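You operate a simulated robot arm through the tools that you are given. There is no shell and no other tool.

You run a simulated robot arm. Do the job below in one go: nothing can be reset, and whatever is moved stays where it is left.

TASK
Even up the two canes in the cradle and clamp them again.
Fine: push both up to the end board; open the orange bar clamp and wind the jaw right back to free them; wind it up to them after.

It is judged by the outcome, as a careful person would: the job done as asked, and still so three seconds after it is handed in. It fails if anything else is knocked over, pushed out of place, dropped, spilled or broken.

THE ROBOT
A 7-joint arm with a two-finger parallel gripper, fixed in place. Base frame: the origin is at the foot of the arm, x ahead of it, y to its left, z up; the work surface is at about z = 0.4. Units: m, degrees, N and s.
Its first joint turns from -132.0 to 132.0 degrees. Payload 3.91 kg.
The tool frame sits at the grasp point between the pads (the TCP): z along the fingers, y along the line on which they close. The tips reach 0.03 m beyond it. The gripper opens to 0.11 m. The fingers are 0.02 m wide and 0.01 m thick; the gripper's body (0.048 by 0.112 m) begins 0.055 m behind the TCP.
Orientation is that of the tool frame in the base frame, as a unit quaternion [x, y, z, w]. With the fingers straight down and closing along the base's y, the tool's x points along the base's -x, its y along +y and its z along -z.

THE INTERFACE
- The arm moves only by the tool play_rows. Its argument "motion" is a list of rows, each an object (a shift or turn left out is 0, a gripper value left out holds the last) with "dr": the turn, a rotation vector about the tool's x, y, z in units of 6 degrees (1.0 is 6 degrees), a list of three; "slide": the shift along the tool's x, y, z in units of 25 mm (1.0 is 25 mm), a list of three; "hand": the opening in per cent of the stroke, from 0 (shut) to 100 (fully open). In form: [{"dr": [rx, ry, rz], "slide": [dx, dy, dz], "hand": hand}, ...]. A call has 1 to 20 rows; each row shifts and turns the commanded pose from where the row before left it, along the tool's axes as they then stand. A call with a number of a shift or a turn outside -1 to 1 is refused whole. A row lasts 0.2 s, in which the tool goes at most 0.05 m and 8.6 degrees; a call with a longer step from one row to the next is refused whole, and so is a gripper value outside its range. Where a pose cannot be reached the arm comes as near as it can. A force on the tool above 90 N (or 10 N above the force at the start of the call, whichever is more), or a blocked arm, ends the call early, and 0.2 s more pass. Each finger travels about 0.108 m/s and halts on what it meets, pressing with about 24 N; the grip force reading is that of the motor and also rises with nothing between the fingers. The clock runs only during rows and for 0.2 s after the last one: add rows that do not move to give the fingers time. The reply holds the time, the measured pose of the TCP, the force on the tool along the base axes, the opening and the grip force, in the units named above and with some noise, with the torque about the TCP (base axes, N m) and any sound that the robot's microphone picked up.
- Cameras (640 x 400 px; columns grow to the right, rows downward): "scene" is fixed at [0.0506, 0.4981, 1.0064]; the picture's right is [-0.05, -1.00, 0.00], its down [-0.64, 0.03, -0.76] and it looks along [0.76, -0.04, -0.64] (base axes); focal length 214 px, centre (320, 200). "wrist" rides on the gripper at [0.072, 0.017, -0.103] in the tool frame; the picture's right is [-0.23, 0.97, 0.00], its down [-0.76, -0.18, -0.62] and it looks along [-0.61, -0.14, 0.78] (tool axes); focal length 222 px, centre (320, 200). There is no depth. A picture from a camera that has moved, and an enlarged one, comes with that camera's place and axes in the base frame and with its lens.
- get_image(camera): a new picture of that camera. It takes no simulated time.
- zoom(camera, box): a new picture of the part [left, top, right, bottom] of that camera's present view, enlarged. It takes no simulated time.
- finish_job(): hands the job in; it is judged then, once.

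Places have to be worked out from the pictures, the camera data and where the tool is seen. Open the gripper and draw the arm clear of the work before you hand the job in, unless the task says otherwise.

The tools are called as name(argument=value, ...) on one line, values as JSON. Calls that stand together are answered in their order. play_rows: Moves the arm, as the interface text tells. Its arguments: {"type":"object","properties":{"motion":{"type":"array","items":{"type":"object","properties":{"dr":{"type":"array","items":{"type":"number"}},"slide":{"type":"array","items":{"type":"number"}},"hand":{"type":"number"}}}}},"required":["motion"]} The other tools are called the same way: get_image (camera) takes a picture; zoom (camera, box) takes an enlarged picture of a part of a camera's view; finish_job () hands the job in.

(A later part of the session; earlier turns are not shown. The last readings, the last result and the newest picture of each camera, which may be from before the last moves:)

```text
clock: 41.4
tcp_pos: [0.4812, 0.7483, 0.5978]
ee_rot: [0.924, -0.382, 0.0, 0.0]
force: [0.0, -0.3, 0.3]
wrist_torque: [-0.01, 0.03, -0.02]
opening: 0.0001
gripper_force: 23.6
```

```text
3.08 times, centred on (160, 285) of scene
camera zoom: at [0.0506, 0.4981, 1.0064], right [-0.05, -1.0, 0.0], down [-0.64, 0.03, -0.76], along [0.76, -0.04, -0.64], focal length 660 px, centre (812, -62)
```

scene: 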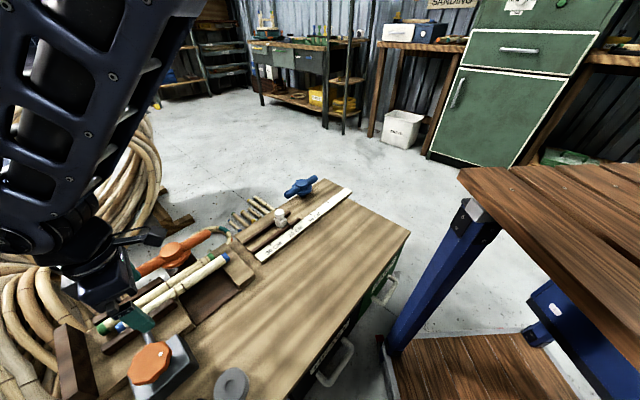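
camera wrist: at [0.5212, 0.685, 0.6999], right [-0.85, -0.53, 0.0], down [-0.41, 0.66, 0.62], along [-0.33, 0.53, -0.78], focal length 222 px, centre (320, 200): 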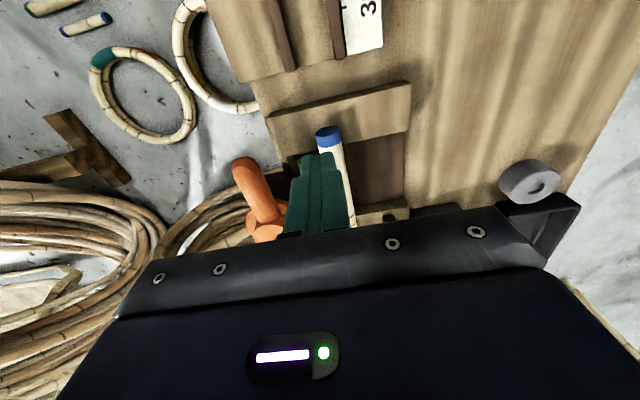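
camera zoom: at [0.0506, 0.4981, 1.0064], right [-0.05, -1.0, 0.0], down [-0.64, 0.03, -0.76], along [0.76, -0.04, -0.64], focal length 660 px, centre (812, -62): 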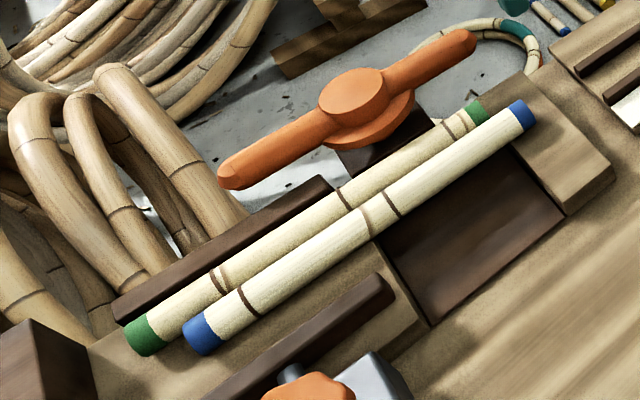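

Now it's clear: both canes are about 0.275 m long, with green about 28 mm ahead of blue. The gaps to the board are about 3 cm for green and 6 cm for blue. I'll align with blue's axis and lower just behind its end.

play_rows(motion=[{"slide": [0, 0.14, 0.9]}, {"slide": [0, 0, 0.9]}, {"slide": [0, 0, 0.9]}, {"slide": [0, 0, 0.9]}, {"slide": [0, 0, 0.8]}, {"slide": [0, 0, 0.7]}, {}])

get_image(camera="wrist")

zoom(camera="scene", box=[60, 220, 260, 350])

```text
clock: 43.0
tcp_pos: [0.4777, 0.7474, 0.468]
ee_rot: [0.924, -0.383, -0.001, 0.001]
force: [0.8, 0.2, -1.0]
wrist_torque: [-0.03, 0.01, -0.02]
opening: 0.0
gripper_force: 24.1
```

```text
taken
camera wrist: at [0.5171, 0.6845, 0.5701], right [-0.85, -0.53, 0.0], down [-0.41, 0.66, 0.62], along [-0.33, 0.53, -0.78], focal length 222 px, centre (320, 200)
```

wrist: 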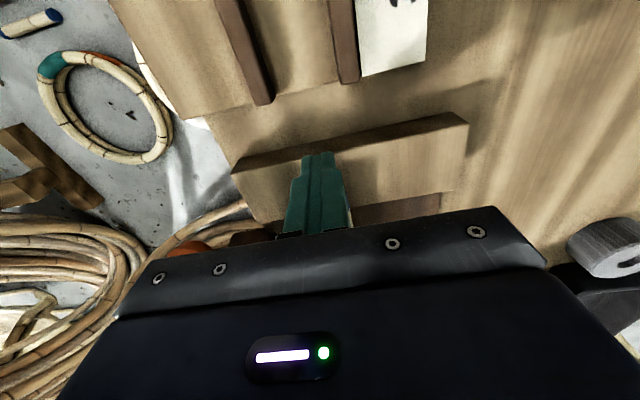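

```text
3.08 times, centred on (160, 285) of scene
camera zoom: at [0.0506, 0.4981, 1.0064], right [-0.05, -1.0, 0.0], down [-0.64, 0.03, -0.76], along [0.76, -0.04, -0.64], focal length 660 px, centre (812, -62)
```

zoom: 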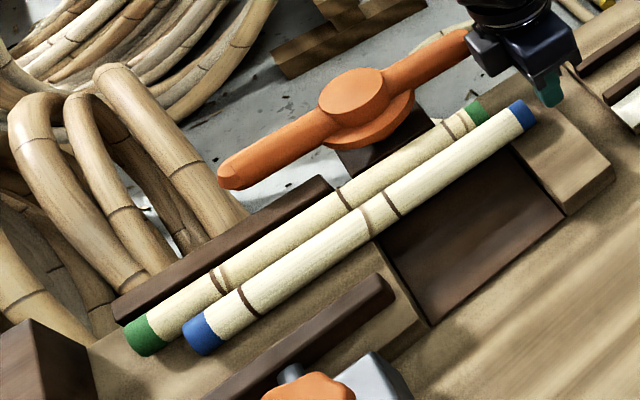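

Fingertips are behind the blue end with nothing touching. I'll push blue about 28 mm along its axis so it comes level with green, then check.

play_rows(motion=[{"slide": [-0.4, 0, 0]}, {"slide": [-0.4, 0, 0]}, {"slide": [-0.4, 0, 0]}, {"slide": [-0.4, 0, 0]}, {"slide": [-0.3, 0, 0]}, {}])

zoom(camera="scene", box=[60, 220, 260, 350])

get_image(camera="wrist")

```text
clock: 44.4
tcp_pos: [0.4439, 0.7791, 0.4685]
ee_rot: [0.924, -0.383, -0.001, 0.0]
force: [-0.5, -0.1, -0.5]
wrist_torque: [0.0, 0.02, -0.01]
opening: 0.0002
gripper_force: 23.8
```

```text
3.08 times, centred on (160, 285) of scene
camera zoom: at [0.0506, 0.4981, 1.0064], right [-0.05, -1.0, 0.0], down [-0.64, 0.03, -0.76], along [0.76, -0.04, -0.64], focal length 660 px, centre (812, -62)
```

zoom: 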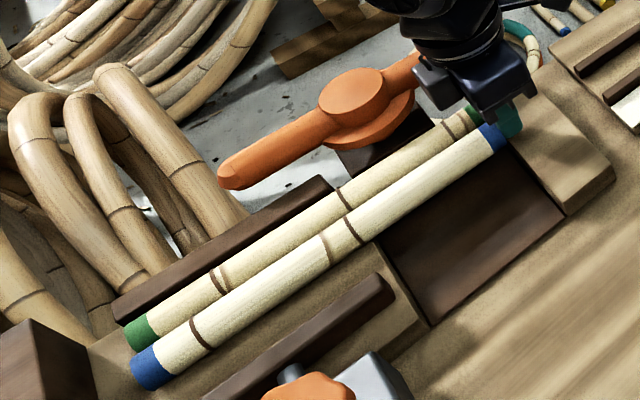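

```text
taken
camera wrist: at [0.4833, 0.7166, 0.5697], right [-0.85, -0.53, 0.0], down [-0.41, 0.66, 0.62], along [-0.33, 0.53, -0.78], focal length 222 px, centre (320, 200)
```

wrist: 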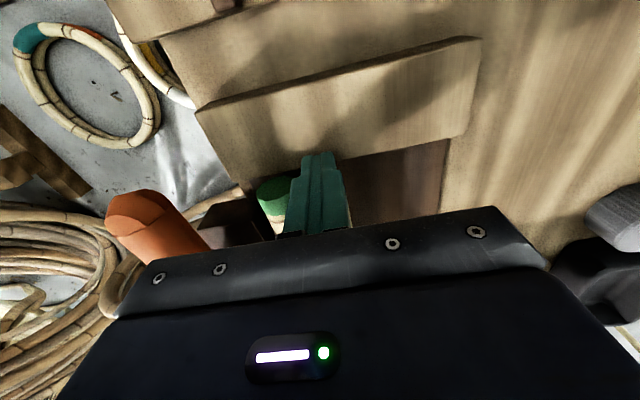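

Blue slides straight and freely and is now about level with green. I'll continue pushing blue to the board in smaller steps, watching the force.

play_rows(motion=[{"slide": [-0.3, 0, 0]}, {"slide": [-0.3, 0, 0]}, {"slide": [-0.2, 0, 0]}, {}])

zoom(camera="scene", box=[60, 220, 260, 350])

```text
clock: 45.4
tcp_pos: [0.4294, 0.7938, 0.4678]
ee_rot: [0.924, -0.382, 0.0, 0.0]
force: [-0.6, 1.1, -0.1]
wrist_torque: [0.0, 0.0, -0.02]
opening: 0.0001
gripper_force: 24.3
```

```text
3.08 times, centred on (160, 285) of scene
camera zoom: at [0.0506, 0.4981, 1.0064], right [-0.05, -1.0, 0.0], down [-0.64, 0.03, -0.76], along [0.76, -0.04, -0.64], focal length 660 px, centre (812, -62)
```

zoom: 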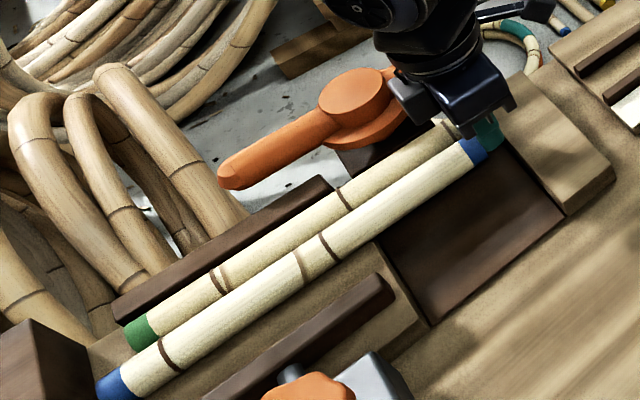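

Still free. I'll continue in 5 mm steps.

play_rows(motion=[{"slide": [-0.2, 0, 0]}, {}])

play_rows(motion=[{"slide": [-0.12, 0, 0]}, {}])

zoom(camera="scene", box=[60, 270, 180, 370])

```text
clock: 46.0
tcp_pos: [0.4255, 0.7984, 0.4682]
ee_rot: [0.924, -0.383, -0.001, 0.0]
force: [-0.6, 0.7, 0.1]
wrist_torque: [0.0, 0.0, 0.0]
opening: 0.0
gripper_force: 24.1
```

```text
clock: 46.6
tcp_pos: [0.4234, 0.8009, 0.4682]
ee_rot: [0.924, -0.383, 0.0, 0.0]
force: [0.1, -0.2, 0.2]
wrist_torque: [-0.03, 0.03, 0.01]
opening: 0.0002
gripper_force: 23.8
```

```text
4.00 times, centred on (120, 320) of scene
camera zoom: at [0.0506, 0.4981, 1.0064], right [-0.05, -1.0, 0.0], down [-0.64, 0.03, -0.76], along [0.76, -0.04, -0.64], focal length 858 px, centre (1120, -280)
```

zoom: 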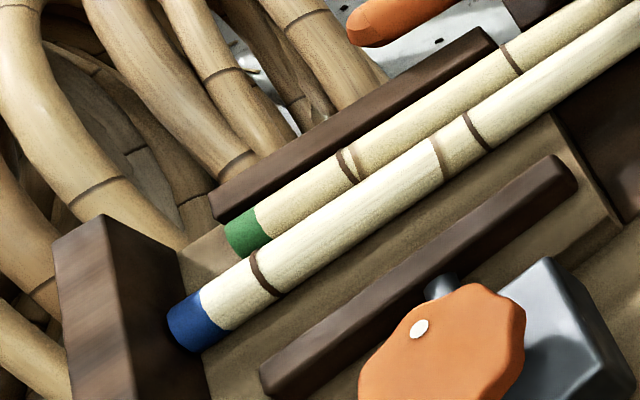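

Very near the board now. I'll use 2–3 mm steps.

play_rows(motion=[{"slide": [-0.1, 0, 0]}, {}])

play_rows(motion=[{"slide": [-0.1, 0, 0]}, {}])

play_rows(motion=[{"slide": [-0.1, 0, 0]}, {}])

zoom(camera="scene", box=[60, 270, 180, 370])

```text
clock: 47.2
tcp_pos: [0.4221, 0.8015, 0.4687]
ee_rot: [0.924, -0.383, 0.0, 0.0]
force: [2.3, -1.3, 0.9]
wrist_torque: [0.0, -0.03, -0.01]
opening: 0.0
gripper_force: 24.4
```

```text
clock: 47.8
tcp_pos: [0.4228, 0.8027, 0.4687]
ee_rot: [0.924, -0.383, 0.001, 0.0]
force: [17.0, -16.5, 5.5]
wrist_torque: [-0.24, -0.26, -0.02]
opening: 0.0
gripper_force: 23.9
```

```text
clock: 48.4
tcp_pos: [0.4227, 0.8024, 0.4686]
ee_rot: [0.924, -0.383, 0.002, 0.001]
force: [42.2, -44.3, 14.1]
wrist_torque: [-0.74, -0.66, 0.03]
opening: 0.0
gripper_force: 24.3
```

```text
4.00 times, centred on (120, 320) of scene
camera zoom: at [0.0506, 0.4981, 1.0064], right [-0.05, -1.0, 0.0], down [-0.64, 0.03, -0.76], along [0.76, -0.04, -0.64], focal length 858 px, centre (1120, -280)
```

zoom: 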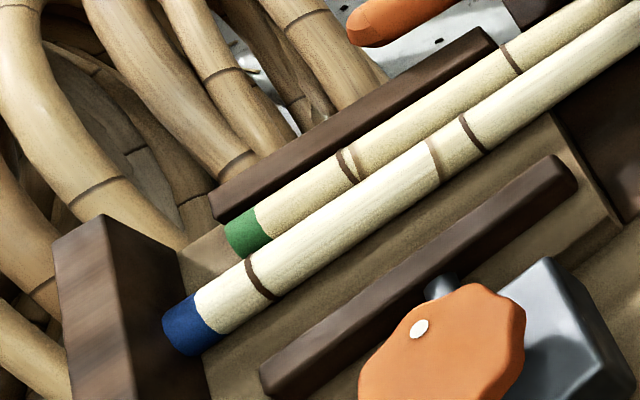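

Blue is firmly against the board (force rose to about 60 N along the axis, no more motion). I'll back off, shift over to green's axis, and check the alignment.

play_rows(motion=[{"slide": [0.4, 0, 0]}, {"slide": [0.8, 0, 0]}, {"slide": [0.9, 0, 0]}, {"slide": [0.8, 0, 0]}, {"slide": [0, -0.5, 0]}, {"slide": [0, -0.92, 0]}, {}])

get_image(camera="wrist")

zoom(camera="scene", box=[60, 220, 260, 350])

```text
clock: 50.0
tcp_pos: [0.4955, 0.7774, 0.4678]
ee_rot: [0.924, -0.383, 0.0, 0.0]
force: [-0.1, 0.5, 0.4]
wrist_torque: [-0.04, 0.03, 0.01]
opening: 0.0
gripper_force: 24.6
```

```text
taken
camera wrist: at [0.5346, 0.7146, 0.5705], right [-0.85, -0.53, 0.0], down [-0.41, 0.66, 0.62], along [-0.33, 0.53, -0.78], focal length 222 px, centre (320, 200)
```

wrist: 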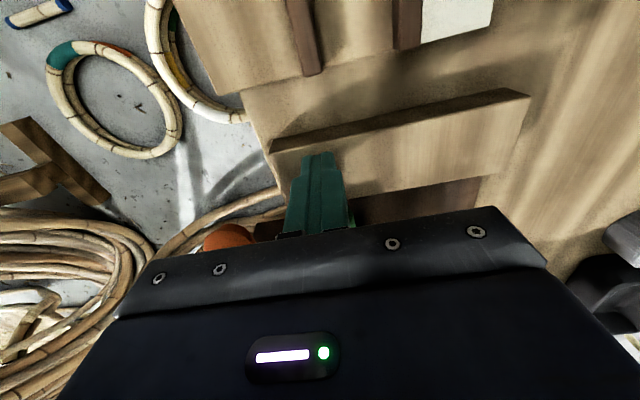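

```text
3.08 times, centred on (160, 285) of scene
camera zoom: at [0.0506, 0.4981, 1.0064], right [-0.05, -1.0, 0.0], down [-0.64, 0.03, -0.76], along [0.76, -0.04, -0.64], focal length 660 px, centre (812, -62)
```

zoom: 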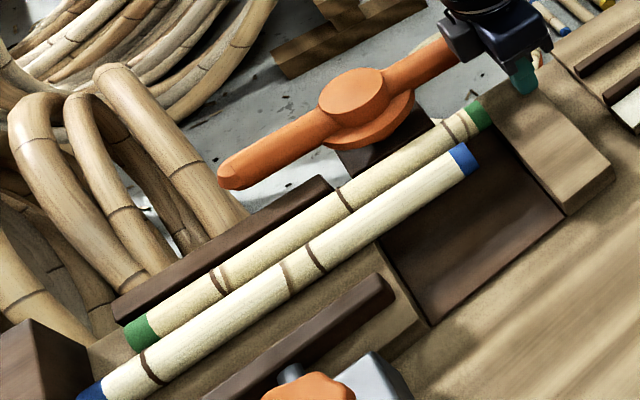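

The finger is lined up behind green's end. I'll push green most of the way, then finish in fine steps.

play_rows(motion=[{"slide": [-0.4, 0, 0]}, {"slide": [-0.4, 0, 0]}, {"slide": [-0.4, 0, 0]}, {"slide": [-0.4, 0, 0]}, {"slide": [-0.4, 0, 0]}, {"slide": [-0.3, 0, 0]}, {}])

zoom(camera="scene", box=[60, 220, 260, 350])

```text
clock: 51.6
tcp_pos: [0.4538, 0.8187, 0.4684]
ee_rot: [0.924, -0.382, 0.001, 0.0]
force: [0.1, -0.8, -0.1]
wrist_torque: [0.02, -0.01, 0.0]
opening: 0.0
gripper_force: 24.2
```

```text
3.08 times, centred on (160, 285) of scene
camera zoom: at [0.0506, 0.4981, 1.0064], right [-0.05, -1.0, 0.0], down [-0.64, 0.03, -0.76], along [0.76, -0.04, -0.64], focal length 660 px, centre (812, -62)
```

zoom: 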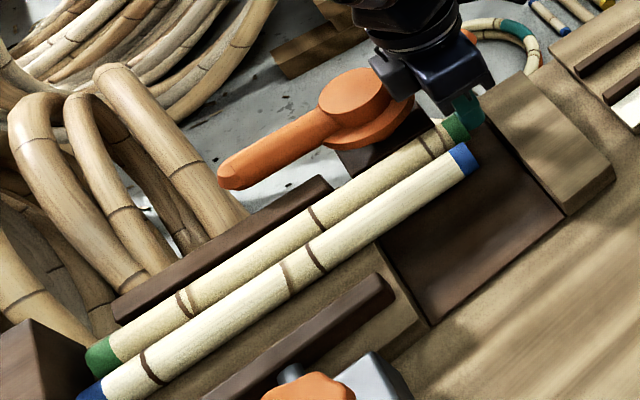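

Green moves freely, and a is now about 0.258 against an expected stop near 0.269. I'll finish in small steps.

play_rows(motion=[{"slide": [-0.2, 0, 0]}, {"slide": [-0.1, 0, 0]}, {}])

play_rows(motion=[{"slide": [-0.1, 0, 0]}, {}])

play_rows(motion=[{"slide": [-0.1, 0, 0]}, {}])

zoom(camera="scene", box=[60, 270, 180, 370])

```text
clock: 52.4
tcp_pos: [0.4491, 0.823, 0.4682]
ee_rot: [0.924, -0.383, 0.0, 0.0]
force: [0.2, -0.8, 0.0]
wrist_torque: [0.02, 0.0, 0.0]
opening: 0.0
gripper_force: 23.7
```

```text
clock: 53.0
tcp_pos: [0.4468, 0.8263, 0.4686]
ee_rot: [0.924, -0.382, 0.0, 0.0]
force: [-0.8, 0.3, 0.0]
wrist_torque: [0.01, -0.01, 0.01]
opening: 0.0
gripper_force: 23.9
```

```text
clock: 53.6
tcp_pos: [0.4459, 0.8259, 0.4695]
ee_rot: [0.924, -0.383, 0.001, 0.001]
force: [14.5, -14.5, 1.8]
wrist_torque: [-0.28, -0.25, -0.01]
opening: 0.0002
gripper_force: 23.6
```

```text
4.00 times, centred on (120, 320) of scene
camera zoom: at [0.0506, 0.4981, 1.0064], right [-0.05, -1.0, 0.0], down [-0.64, 0.03, -0.76], along [0.76, -0.04, -0.64], focal length 858 px, centre (1120, -280)
```

zoom: 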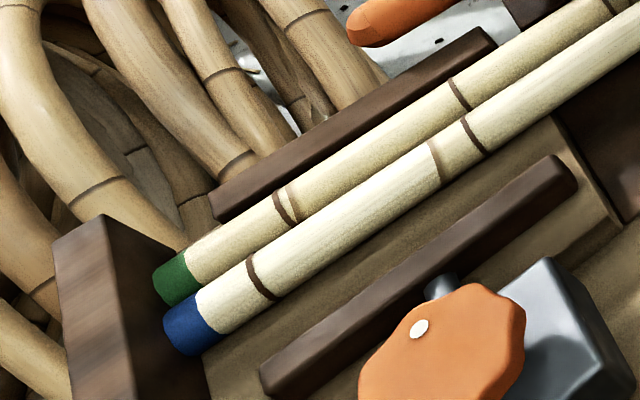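

Both canes stopped at the same axial position (a≈0.2687), so both ends are against the board and level. I'll back off, lift, and return over the knob.

play_rows(motion=[{"slide": [0.4, 0, 0]}, {"slide": [0.9, 0, 0]}, {"slide": [0.9, 0, 0]}, {"slide": [0, 0, -0.9]}, {"slide": [0, 0, -1]}, {"slide": [0, 0, -1]}, {"slide": [0, 0, -1]}, {"slide": [0, 0, -1]}, {}])

get_image(camera="wrist")

zoom(camera="scene", box=[60, 220, 260, 350])

```text
clock: 55.6
tcp_pos: [0.4843, 0.7894, 0.5921]
ee_rot: [0.924, -0.383, 0.0, 0.0]
force: [0.3, -0.1, -1.0]
wrist_torque: [0.01, -0.01, 0.0]
opening: 0.0
gripper_force: 23.5
```

```text
taken
camera wrist: at [0.5246, 0.7261, 0.6935], right [-0.85, -0.53, 0.0], down [-0.41, 0.66, 0.62], along [-0.33, 0.53, -0.78], focal length 222 px, centre (320, 200)
```

wrist: 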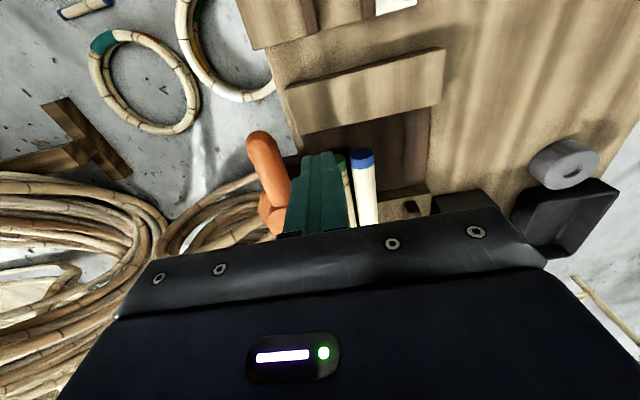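

```text
3.08 times, centred on (160, 285) of scene
camera zoom: at [0.0506, 0.4981, 1.0064], right [-0.05, -1.0, 0.0], down [-0.64, 0.03, -0.76], along [0.76, -0.04, -0.64], focal length 660 px, centre (812, -62)
```

zoom: 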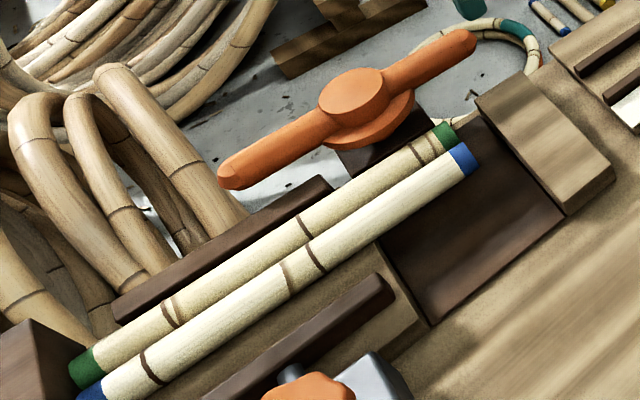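

Both pairs of ends are level. I'll move to above the knob and open the fingers.

play_rows(motion=[{"slide": [-0.797, 0.617, 0]}, {"slide": [-0.797, 0.617, 0]}, {"slide": [-0.797, 0.617, 0]}, {"slide": [-0.797, 0.617, 0]}, {"slide": [-0.797, 0.617, 0]}, {"slide": [-0.797, 0.617, 0]}, {"slide": [-0.797, 0.617, 0]}, {"slide": [-0.797, 0.617, 0]}, {"slide": [-0.797, 0.617, 0]}, {"slide": [-0.797, 0.617, 0]}, {"slide": [-0.797, 0.617, 0], "hand": 40}, {"slide": [-0.797, 0.617, 0], "hand": 80}, {"hand": 80}, {}])

get_image(camera="wrist")

```text
clock: 58.6
tcp_pos: [0.1856, 0.8287, 0.5893]
ee_rot: [0.924, -0.382, 0.0, -0.001]
force: [-0.3, -0.2, -0.3]
wrist_torque: [-0.06, -0.02, -0.01]
opening: 0.088
gripper_force: 0.0
```

```text
taken
camera wrist: at [0.225, 0.7654, 0.6915], right [-0.85, -0.53, 0.0], down [-0.41, 0.66, 0.62], along [-0.33, 0.53, -0.78], focal length 222 px, centre (320, 200)
```

wrist: 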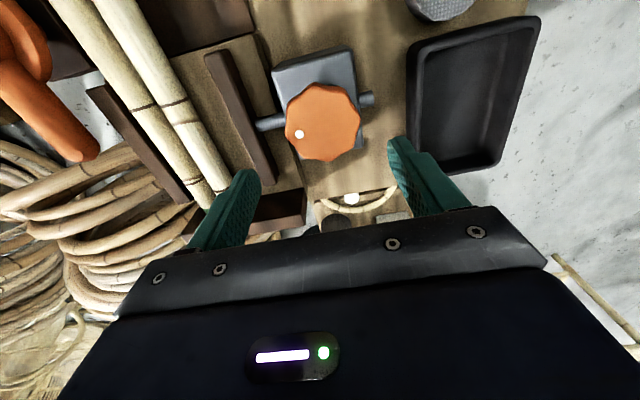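

Centred above the knob. I'll lower to the same height as before and grip.

play_rows(motion=[{"slide": [0.03, 0.03, 0.93]}, {"slide": [0, 0, 0.93]}, {"slide": [0, 0, 0.93]}, {"slide": [0, 0, 0.9]}, {"hand": 65}, {"hand": 50}, {"hand": 50}, {}])

get_image(camera="wrist")

```text
clock: 60.4
tcp_pos: [0.185, 0.8269, 0.4973]
ee_rot: [0.924, -0.383, 0.0, 0.0]
force: [-2.9, 6.0, 2.2]
wrist_torque: [-0.12, -0.23, -0.01]
opening: 0.068
gripper_force: 44.7
```

```text
taken
camera wrist: at [0.2245, 0.7632, 0.5989], right [-0.85, -0.53, 0.0], down [-0.41, 0.66, 0.62], along [-0.33, 0.53, -0.78], focal length 222 px, centre (320, 200)
```

wrist: 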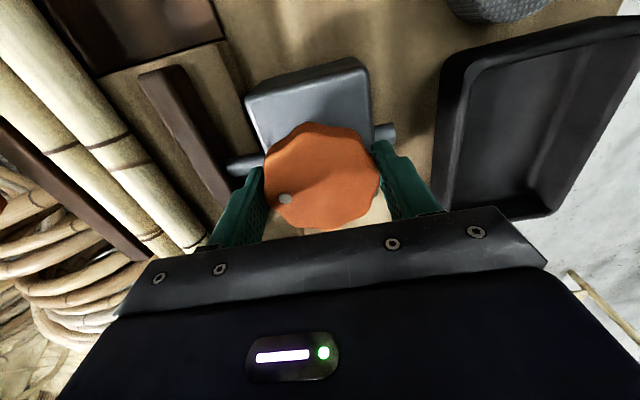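

Gripped at 0.068 m as before. I'll wind clockwise about 78° first, then feel for resistance.

play_rows(motion=[{"dr": [0, 0, 1]}, {"dr": [0, 0, 1]}, {"dr": [0, 0, 1]}, {"dr": [0, 0, 1]}, {"dr": [0, 0, 1]}, {"dr": [0, 0, 1]}, {"dr": [0, 0, 1]}, {"dr": [0, 0, 1]}, {"dr": [0, 0, 1]}, {"dr": [0, 0, 1]}, {"dr": [0, 0, 1]}, {"dr": [0, 0, 1]}, {"dr": [0, 0, 1]}, {}])

get_image(camera="wrist")

zoom(camera="scene", box=[40, 270, 240, 400])

```text
clock: 63.4
tcp_pos: [0.1863, 0.8281, 0.5019]
ee_rot: [-0.476, 0.879, 0.002, 0.001]
force: [-17.9, 19.4, 9.2]
wrist_torque: [0.12, 0.47, -0.08]
opening: 0.0679
gripper_force: 13.2
```

```text
taken
camera wrist: at [0.132, 0.7771, 0.6036], right [-0.69, 0.72, 0.0], down [0.56, 0.54, 0.63], along [0.45, 0.44, -0.78], focal length 222 px, centre (320, 200)
```

wrist: 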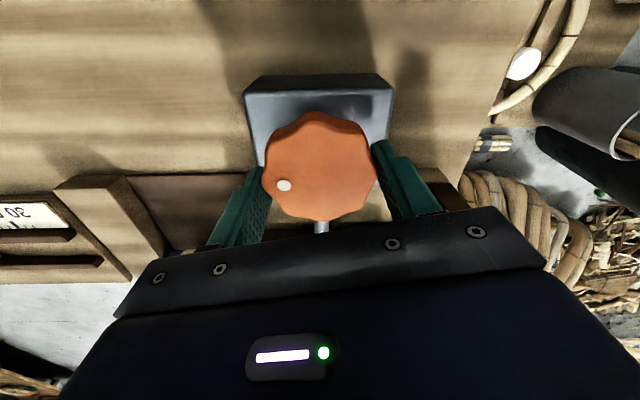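

```text
3.08 times, centred on (140, 335) of scene
camera zoom: at [0.0506, 0.4981, 1.0064], right [-0.05, -1.0, 0.0], down [-0.64, 0.03, -0.76], along [0.76, -0.04, -0.64], focal length 660 px, centre (874, -215)
```

zoom: 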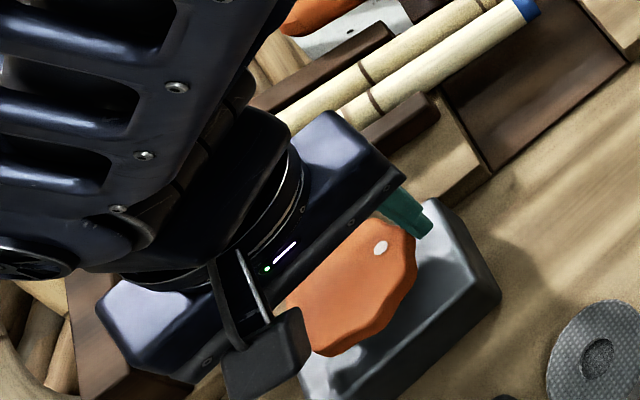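

The knob turned with the grip, but side load built up and the fingers rode up about 5 mm. I'll release, re-centre at the right height, and regrip before the final tightening.

play_rows(motion=[{"hand": 70}, {"hand": 80}, {}])

get_image(camera="wrist")

```text
clock: 64.2
tcp_pos: [0.1867, 0.8258, 0.4973]
ee_rot: [-0.477, 0.879, 0.0, 0.0]
force: [-0.2, 0.7, 0.1]
wrist_torque: [0.03, 0.02, 0.02]
opening: 0.0877
gripper_force: 0.0
```

```text
taken
camera wrist: at [0.1323, 0.7746, 0.6004], right [-0.69, 0.72, 0.0], down [0.56, 0.54, 0.62], along [0.45, 0.43, -0.78], focal length 222 px, centre (320, 200)
```

wrist: 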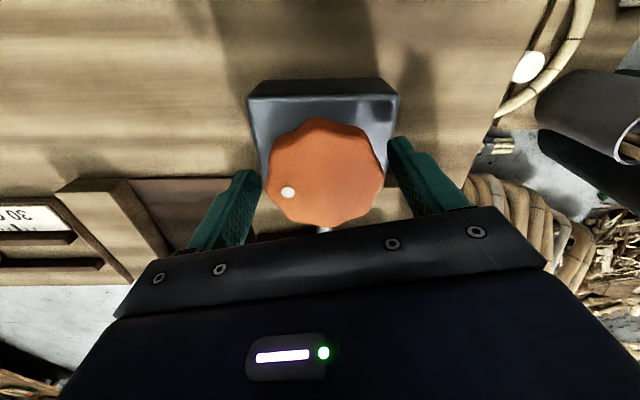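

After release it settled back to z=0.497. The knob axis is about 3 mm off along the closing line, so I'll correct, regrip and turn gently.

play_rows(motion=[{"slide": [0, 0.13, 0.05]}, {"hand": 65}, {"hand": 50}, {"hand": 50}, {}])

play_rows(motion=[{"dr": [0, 0, 1]}, {"dr": [0, 0, 1]}, {}])

get_image(camera="wrist")

zoom(camera="scene", box=[120, 250, 240, 330])

```text
clock: 65.4
tcp_pos: [0.1829, 0.8277, 0.4969]
ee_rot: [-0.477, 0.879, -0.001, 0.0]
force: [16.5, -13.8, 4.4]
wrist_torque: [-1.02, 0.11, 0.0]
opening: 0.0676
gripper_force: 45.6
```

```text
clock: 66.2
tcp_pos: [0.1836, 0.8273, 0.4975]
ee_rot: [-0.382, 0.924, -0.001, 0.001]
force: [25.3, -27.9, 9.1]
wrist_torque: [-0.57, -0.66, -0.01]
opening: 0.0675
gripper_force: 45.6
```

```text
taken
camera wrist: at [0.1205, 0.7882, 0.5994], right [-0.53, 0.85, 0.0], down [0.66, 0.41, 0.62], along [0.53, 0.33, -0.78], focal length 222 px, centre (320, 200)
```

wrist: 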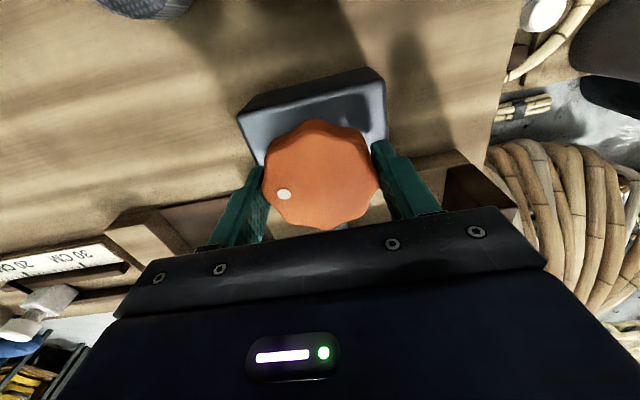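

```text
5.00 times, centred on (180, 290) of scene
camera zoom: at [0.0506, 0.4981, 1.0064], right [-0.05, -1.0, 0.0], down [-0.64, 0.03, -0.76], along [0.76, -0.04, -0.64], focal length 1072 px, centre (1020, -250)
```

zoom: 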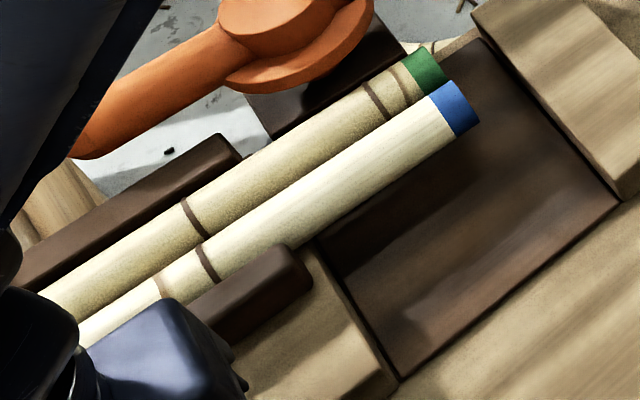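

The jaw is now alongside blue. There's about 37 N of side load along the closing line, so I'll relax it by shifting the command 3 mm, then turn a few more degrees while watching torque.

play_rows(motion=[{"slide": [0, -0.12, 0]}, {}])

play_rows(motion=[{"dr": [0, 0, 0.7]}, {}])

play_rows(motion=[{"dr": [0, 0, 0.7]}, {}])

zoom(camera="wrist", box=[200, 80, 440, 250])

zoom(camera="scene", box=[120, 250, 240, 330])

```text
clock: 66.8
tcp_pos: [0.1836, 0.8276, 0.4974]
ee_rot: [-0.383, 0.924, 0.002, 0.0]
force: [14.1, 5.3, -10.6]
wrist_torque: [0.89, -0.33, 0.0]
opening: 0.0675
gripper_force: 45.0
```

```text
clock: 67.4
tcp_pos: [0.1829, 0.8271, 0.4979]
ee_rot: [-0.349, 0.937, 0.001, 0.0]
force: [8.6, 22.0, -20.0]
wrist_torque: [0.47, -0.57, 0.02]
opening: 0.0675
gripper_force: 45.2
```

```text
clock: 68.0
tcp_pos: [0.1839, 0.8266, 0.499]
ee_rot: [-0.314, 0.949, 0.001, 0.0]
force: [3.1, 29.9, -17.8]
wrist_torque: [0.15, -0.19, 0.03]
opening: 0.0675
gripper_force: 44.8
```

```text
2.35 times, centred on (320, 165) of wrist
camera zoom: at [0.1156, 0.7974, 0.5997], right [-0.4, 0.92, 0.0], down [0.72, 0.31, 0.62], along [0.57, 0.25, -0.78], focal length 523 px, centre (320, 282)
```

zoom: 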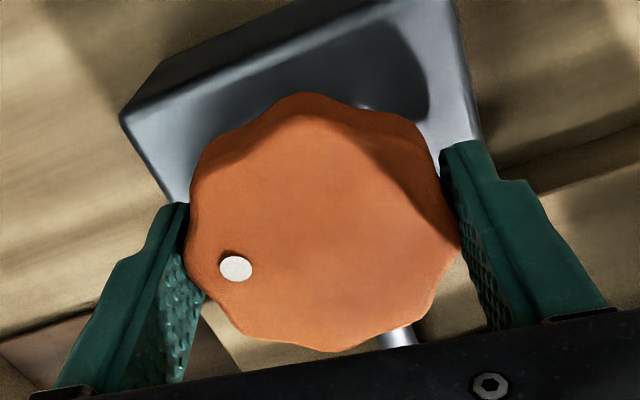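

```text
5.00 times, centred on (180, 290) of scene
camera zoom: at [0.0506, 0.4981, 1.0064], right [-0.05, -1.0, 0.0], down [-0.64, 0.03, -0.76], along [0.76, -0.04, -0.64], focal length 1072 px, centre (1020, -250)
```

zoom: 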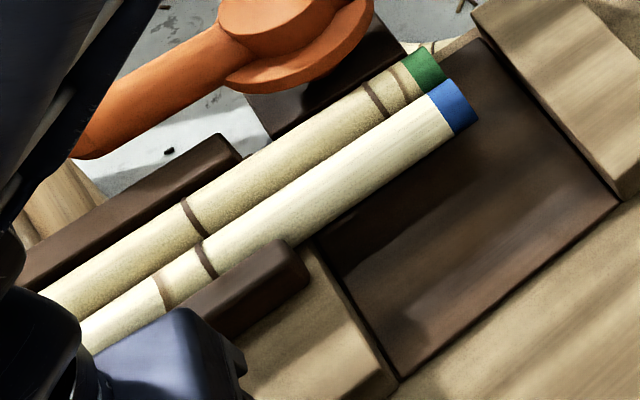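

No reaction torque yet (0.03 N·m), so the jaw isn't tight. I'll relieve the side load and continue turning in small steps.

play_rows(motion=[{"slide": [-0.06, 0.08, 0]}, {"dr": [0, 0, 0.5]}, {}])

play_rows(motion=[{"dr": [0, 0, 0.5]}, {}])

play_rows(motion=[{"dr": [0, 0, 0.5]}, {}])

zoom(camera="wrist", box=[200, 80, 440, 250])

zoom(camera="scene", box=[120, 250, 240, 330])

```text
clock: 68.8
tcp_pos: [0.1824, 0.8272, 0.4979]
ee_rot: [-0.289, 0.957, 0.0, -0.001]
force: [-10.3, -18.4, 17.7]
wrist_torque: [-0.46, 0.76, -0.01]
opening: 0.0674
gripper_force: 45.0
```

```text
clock: 69.4
tcp_pos: [0.1837, 0.8272, 0.498]
ee_rot: [-0.264, 0.964, 0.0, 0.0]
force: [-16.6, -26.1, 16.0]
wrist_torque: [-0.08, 0.45, 0.01]
opening: 0.0675
gripper_force: 45.3
```

```text
clock: 70.0
tcp_pos: [0.1843, 0.8266, 0.4972]
ee_rot: [-0.239, 0.971, 0.0, -0.001]
force: [-15.1, -27.7, 14.4]
wrist_torque: [-0.5, 0.43, 0.3]
opening: 0.0676
gripper_force: 44.5
```

```text
2.35 times, centred on (320, 165) of wrist
camera zoom: at [0.1124, 0.8092, 0.5994], right [-0.25, 0.97, 0.0], down [0.76, 0.2, 0.62], along [0.6, 0.15, -0.78], focal length 523 px, centre (320, 282)
```

zoom: 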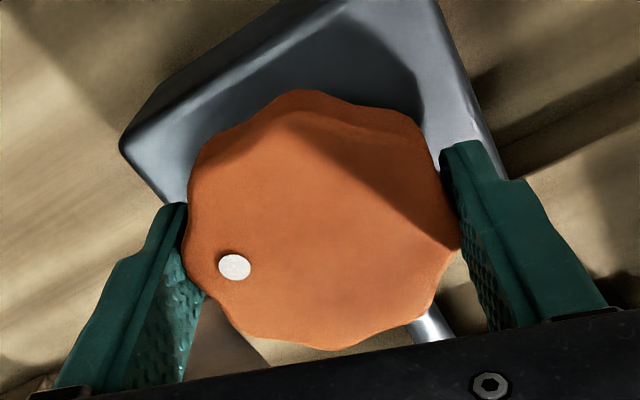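

```text
5.00 times, centred on (180, 290) of scene
camera zoom: at [0.0506, 0.4981, 1.0064], right [-0.05, -1.0, 0.0], down [-0.64, 0.03, -0.76], along [0.76, -0.04, -0.64], focal length 1072 px, centre (1020, -250)
```

zoom: 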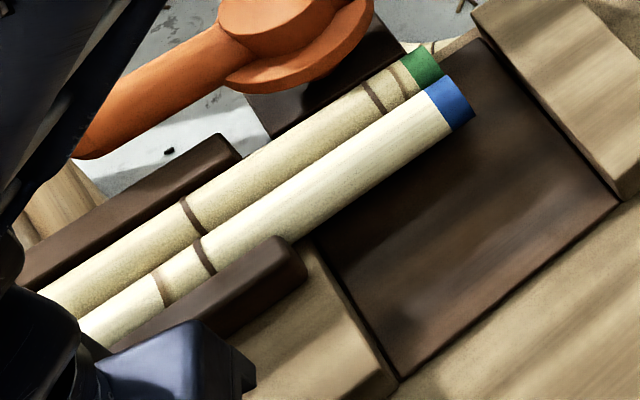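

Torque has risen to 0.3 N·m and the canes are together, so the jaw is meeting them. A couple more small turns to tighten.

play_rows(motion=[{"slide": [-0.04, -0.1, 0]}, {"dr": [0, 0, 0.4]}, {}])

play_rows(motion=[{"dr": [0, 0, 0.4]}, {}])

zoom(camera="wrist", box=[200, 80, 440, 250])

zoom(camera="scene", box=[120, 250, 240, 330])

```text
clock: 70.8
tcp_pos: [0.1853, 0.826, 0.4974]
ee_rot: [-0.219, 0.976, 0.0, 0.001]
force: [-28.5, 17.0, -21.5]
wrist_torque: [-0.04, -0.12, 0.91]
opening: 0.0675
gripper_force: 44.9
```

```text
clock: 71.4
tcp_pos: [0.1855, 0.8276, 0.4987]
ee_rot: [-0.198, 0.98, 0.001, 0.0]
force: [-26.2, 28.3, -18.1]
wrist_torque: [-0.02, -0.34, 0.92]
opening: 0.0676
gripper_force: 44.8
```

```text
2.35 times, centred on (320, 165) of wrist
camera zoom: at [0.1124, 0.8154, 0.6004], right [-0.17, 0.99, 0.0], down [0.77, 0.13, 0.62], along [0.61, 0.11, -0.78], focal length 523 px, centre (320, 282)
```

zoom: 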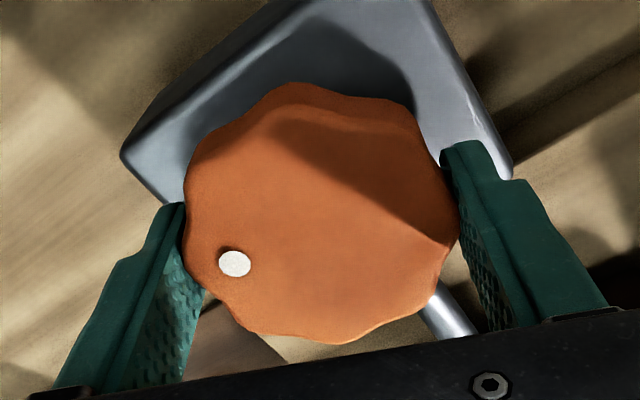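

```text
5.00 times, centred on (180, 290) of scene
camera zoom: at [0.0506, 0.4981, 1.0064], right [-0.05, -1.0, 0.0], down [-0.64, 0.03, -0.76], along [0.76, -0.04, -0.64], focal length 1072 px, centre (1020, -250)
```

zoom: 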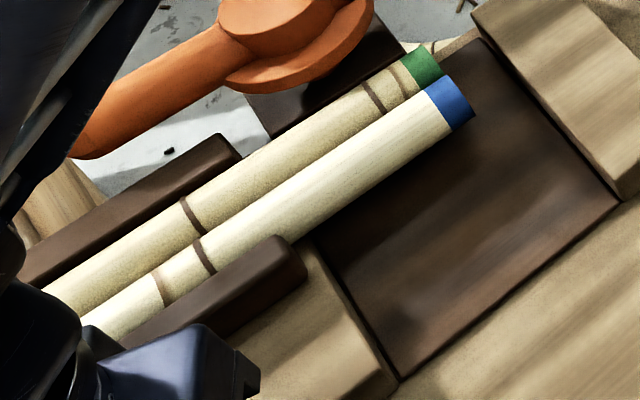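

Torque has levelled at about 0.92 N·m with the fingers starting to slip, so the jaw is tight. I'll release, lift clear, and inspect.

play_rows(motion=[{"hand": 70}, {"hand": 80}, {}, {"slide": [0, 0, -0.6]}, {"slide": [0, 0, -1]}, {"slide": [0, 0, -1]}, {"slide": [0, 0, -1]}, {"slide": [0, 0, -1]}, {}])

get_image(camera="wrist")

zoom(camera="scene", box=[60, 220, 260, 350])

```text
clock: 73.4
tcp_pos: [0.1872, 0.8279, 0.6134]
ee_rot: [-0.197, 0.98, 0.0, 0.0]
force: [-0.4, -0.4, 0.2]
wrist_torque: [0.0, 0.01, 0.02]
opening: 0.0883
gripper_force: 0.0
```

```text
taken
camera wrist: at [0.1131, 0.8157, 0.7159], right [-0.17, 0.99, 0.0], down [0.77, 0.13, 0.62], along [0.61, 0.1, -0.78], focal length 222 px, centre (320, 200)
```

wrist: 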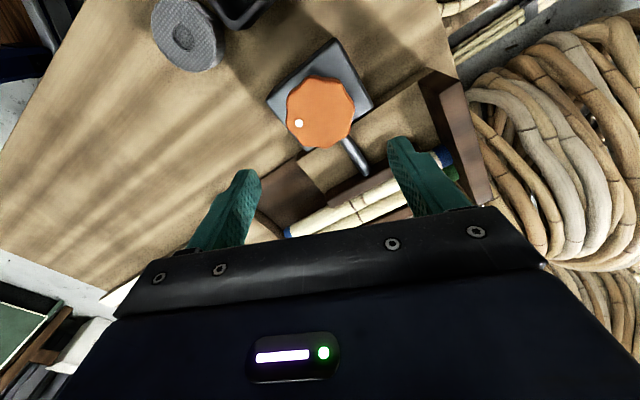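

```text
3.08 times, centred on (160, 285) of scene
camera zoom: at [0.0506, 0.4981, 1.0064], right [-0.05, -1.0, 0.0], down [-0.64, 0.03, -0.76], along [0.76, -0.04, -0.64], focal length 660 px, centre (812, -62)
```

zoom: 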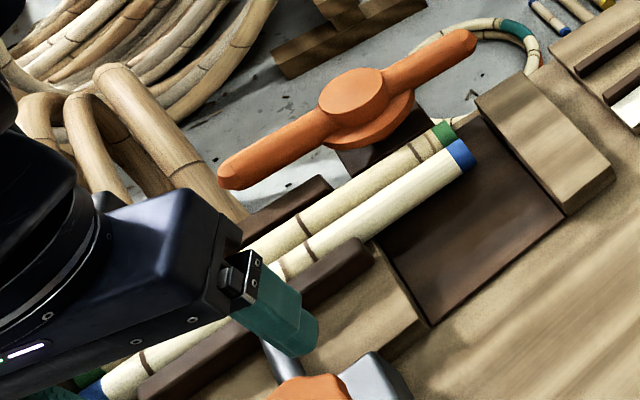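

The jaw is tight, with blue pressed against green and both level. Next I'll close the orange bar over the canes again; first I rotate the tool and carry it back above the bar tip.

play_rows(motion=[{"dr": [0, 0, -1]}, {"dr": [0, 0, -1]}, {"dr": [0, 0, -1]}, {"dr": [0, 0, -1]}, {"dr": [0, 0, -1]}, {"dr": [0, 0, -1]}, {"dr": [0, 0, -1]}, {"dr": [0, 0, -1]}, {"dr": [0, 0, -1]}, {"dr": [0, 0, -1]}, {"dr": [0, 0, -1]}, {"dr": [0, 0, -1]}, {"dr": [0, 0, -1]}, {"dr": [0, 0, -1]}, {"dr": [0, 0, -1]}, {"dr": [0, 0, -1]}, {"dr": [0, 0, -1]}, {"dr": [0, 0, -0.7]}])

play_rows(motion=[{"slide": [0.599, -0.743, 0]}, {"slide": [0.599, -0.743, 0]}, {"slide": [0.599, -0.743, 0]}, {"slide": [0.599, -0.743, 0]}, {"slide": [0.599, -0.743, 0]}, {"slide": [0.599, -0.743, 0]}, {"slide": [0.599, -0.743, 0]}, {"slide": [0.599, -0.743, 0]}, {"slide": [0.599, -0.743, 0]}, {"slide": [0.599, -0.743, 0]}, {"slide": [0.599, -0.743, 0]}, {"slide": [0.599, -0.743, 0]}, {"slide": [0.599, -0.743, 0]}, {"slide": [0.5, -0.6, 0]}, {}])

get_image(camera="wrist")

zoom(camera="scene", box=[60, 220, 260, 350])

```text
clock: 77.2
tcp_pos: [0.1869, 0.8266, 0.6127]
ee_rot: [0.903, -0.43, 0.0, 0.0]
force: [0.0, -0.1, 0.1]
wrist_torque: [0.0, 0.05, -0.01]
opening: 0.0879
gripper_force: 0.1
```

```text
clock: 80.4
tcp_pos: [0.5179, 0.8265, 0.6131]
ee_rot: [0.903, -0.43, 0.0, 0.0]
force: [-0.1, 0.0, 0.2]
wrist_torque: [0.02, 0.0, 0.01]
opening: 0.0882
gripper_force: 0.0
```

```text
taken
camera wrist: at [0.5502, 0.7605, 0.715], right [-0.9, -0.44, 0.0], down [-0.34, 0.7, 0.62], along [-0.27, 0.56, -0.78], focal length 222 px, centre (320, 200)
```

wrist: 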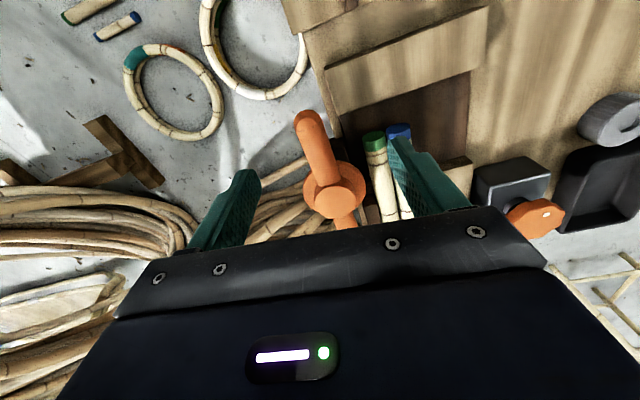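

```text
3.08 times, centred on (160, 285) of scene
camera zoom: at [0.0506, 0.4981, 1.0064], right [-0.05, -1.0, 0.0], down [-0.64, 0.03, -0.76], along [0.76, -0.04, -0.64], focal length 660 px, centre (812, -62)
```

zoom: 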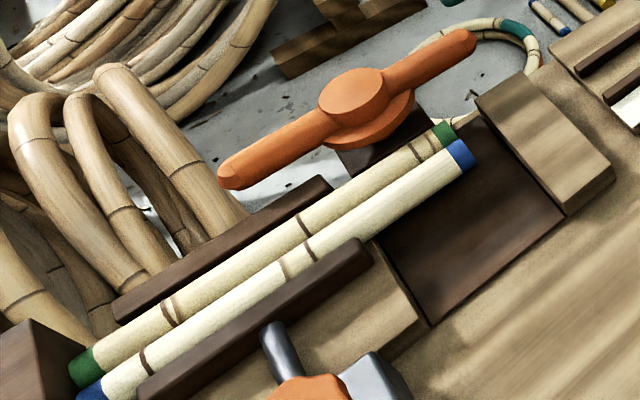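

Canes are evened, tight, and both up to the board. The bar is parallel to the canes with its tip at about (0.534, 0.834). I'll lower with the wide-open fingers straddling the tip, then narrow.

play_rows(motion=[{"slide": [0, 0, 0.9]}, {"slide": [0, 0, 0.9]}, {"slide": [0, 0, 0.9]}, {"slide": [0, 0, 0.9]}, {"slide": [0, 0, 0.88]}, {"hand": 65}, {"hand": 50}, {}])

get_image(camera="wrist")

zoom(camera="scene", box=[90, 200, 260, 320])

```text
clock: 82.2
tcp_pos: [0.5167, 0.8292, 0.5005]
ee_rot: [0.903, -0.431, -0.001, 0.001]
force: [0.3, -0.4, 0.4]
wrist_torque: [0.01, -0.01, 0.01]
opening: 0.0551
gripper_force: 0.1
```

```text
taken
camera wrist: at [0.5497, 0.7618, 0.6029], right [-0.9, -0.44, 0.0], down [-0.34, 0.7, 0.62], along [-0.27, 0.56, -0.78], focal length 222 px, centre (320, 200)
```

wrist: 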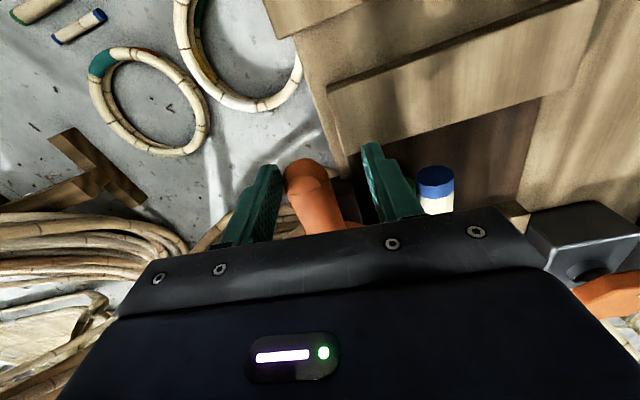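

```text
3.33 times, centred on (175, 260) of scene
camera zoom: at [0.0506, 0.4981, 1.0064], right [-0.05, -1.0, 0.0], down [-0.64, 0.03, -0.76], along [0.76, -0.04, -0.64], focal length 715 px, centre (803, 0)
```

zoom: 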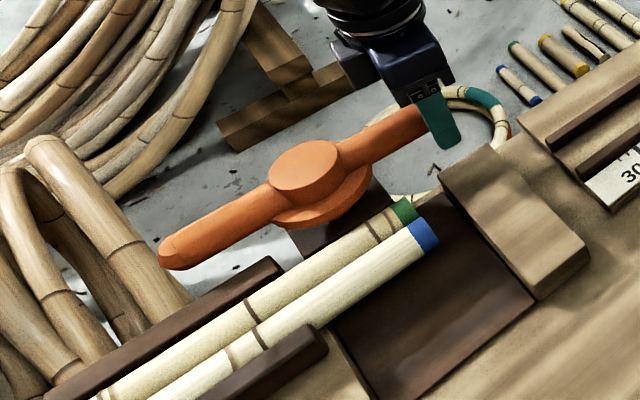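

Straddled, no contact force. I'll swing the bar clockwise back over the canes along the same arc.

play_rows(motion=[{"slide": [0, 0.44, 0], "dr": [0, 0, 1]}, {"slide": [0, 0.44, 0], "dr": [0, 0, 1]}, {"slide": [-0.05, 0.44, 0], "dr": [0, 0, 1]}, {"slide": [-0.05, 0.44, 0], "dr": [0, 0, 1]}, {"slide": [-0.05, 0.43, 0], "dr": [0, 0, 1]}, {"slide": [-0.05, 0.43, 0], "dr": [0, 0, 1]}, {"slide": [0, 0.42, 0], "dr": [0, 0, 1]}, {}])

get_image(camera="wrist")

zoom(camera="scene", box=[90, 200, 260, 320])

```text
clock: 84.0
tcp_pos: [0.4452, 0.8048, 0.4999]
ee_rot: [-0.687, 0.726, 0.0, -0.001]
force: [0.3, 0.7, -0.3]
wrist_torque: [0.0, -0.01, 0.01]
opening: 0.0548
gripper_force: 0.0
```

```text
taken
camera wrist: at [0.4248, 0.7334, 0.6017], right [-0.96, 0.28, 0.0], down [0.22, 0.75, 0.62], along [0.17, 0.6, -0.78], focal length 222 px, centre (320, 200)
```

wrist: 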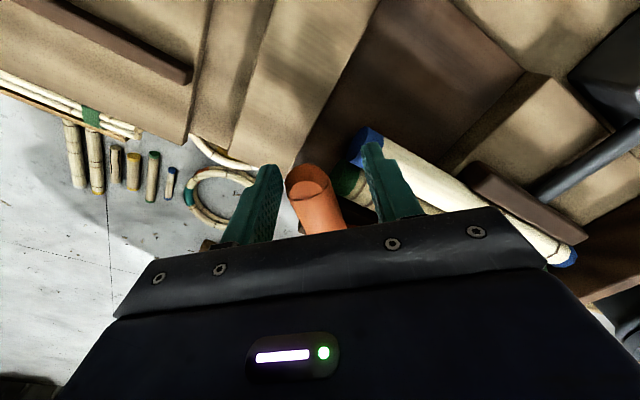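

```text
3.33 times, centred on (175, 260) of scene
camera zoom: at [0.0506, 0.4981, 1.0064], right [-0.05, -1.0, 0.0], down [-0.64, 0.03, -0.76], along [0.76, -0.04, -0.64], focal length 715 px, centre (803, 0)
```

zoom: 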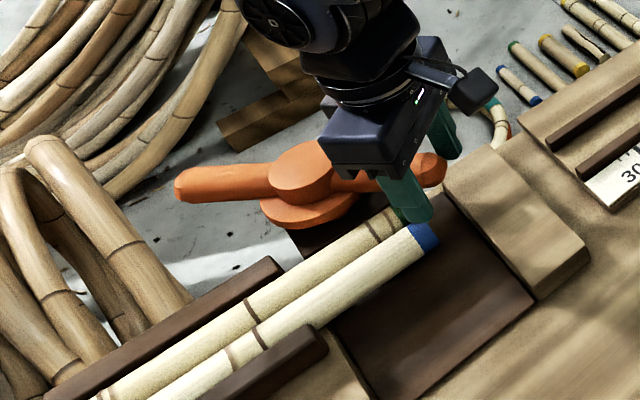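

The bar is following with no load. I'm near the bar's tip, so I'll ease inward slightly while continuing the arc.

play_rows(motion=[{"slide": [-0.12, 0.42, 0], "dr": [0, 0, 1]}, {"slide": [-0.12, 0.42, 0], "dr": [0, 0, 1]}, {"slide": [-0.12, 0.42, 0], "dr": [0, 0, 1]}, {"slide": [0, 0.42, 0], "dr": [0, 0, 1]}, {"slide": [0, 0.42, 0], "dr": [0, 0, 1]}, {}])

get_image(camera="wrist")

zoom(camera="scene", box=[90, 220, 260, 340])

```text
clock: 85.4
tcp_pos: [0.3974, 0.8281, 0.5017]
ee_rot: [-0.477, 0.879, -0.001, 0.0]
force: [-1.4, -0.4, -0.3]
wrist_torque: [0.02, 0.03, 0.0]
opening: 0.0559
gripper_force: 0.4
```

```text
taken
camera wrist: at [0.3431, 0.7761, 0.6027], right [-0.69, 0.72, 0.0], down [0.56, 0.54, 0.62], along [0.45, 0.43, -0.78], focal length 222 px, centre (320, 200)
```

wrist: 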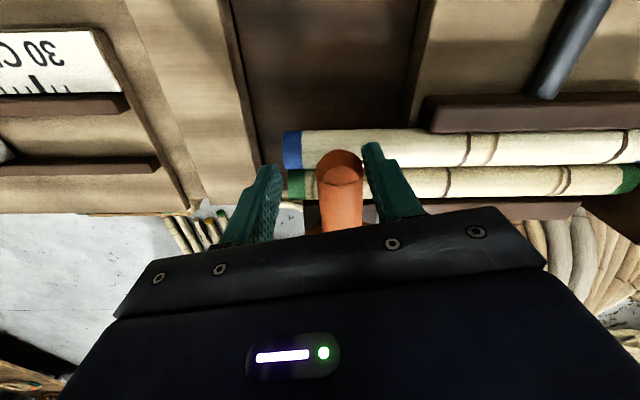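

```text
3.33 times, centred on (175, 280) of scene
camera zoom: at [0.0506, 0.4981, 1.0064], right [-0.05, -1.0, 0.0], down [-0.64, 0.03, -0.76], along [0.76, -0.04, -0.64], focal length 715 px, centre (803, -67)
```

zoom: 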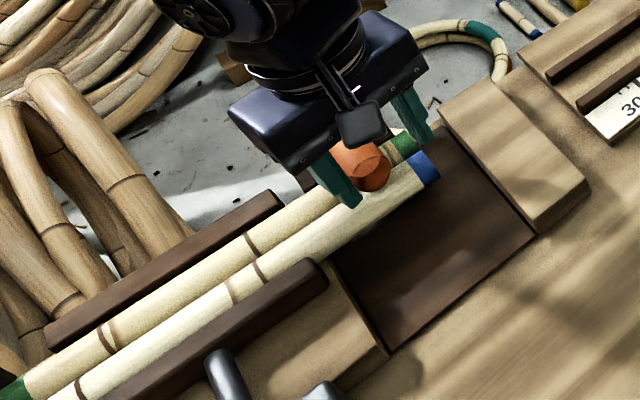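

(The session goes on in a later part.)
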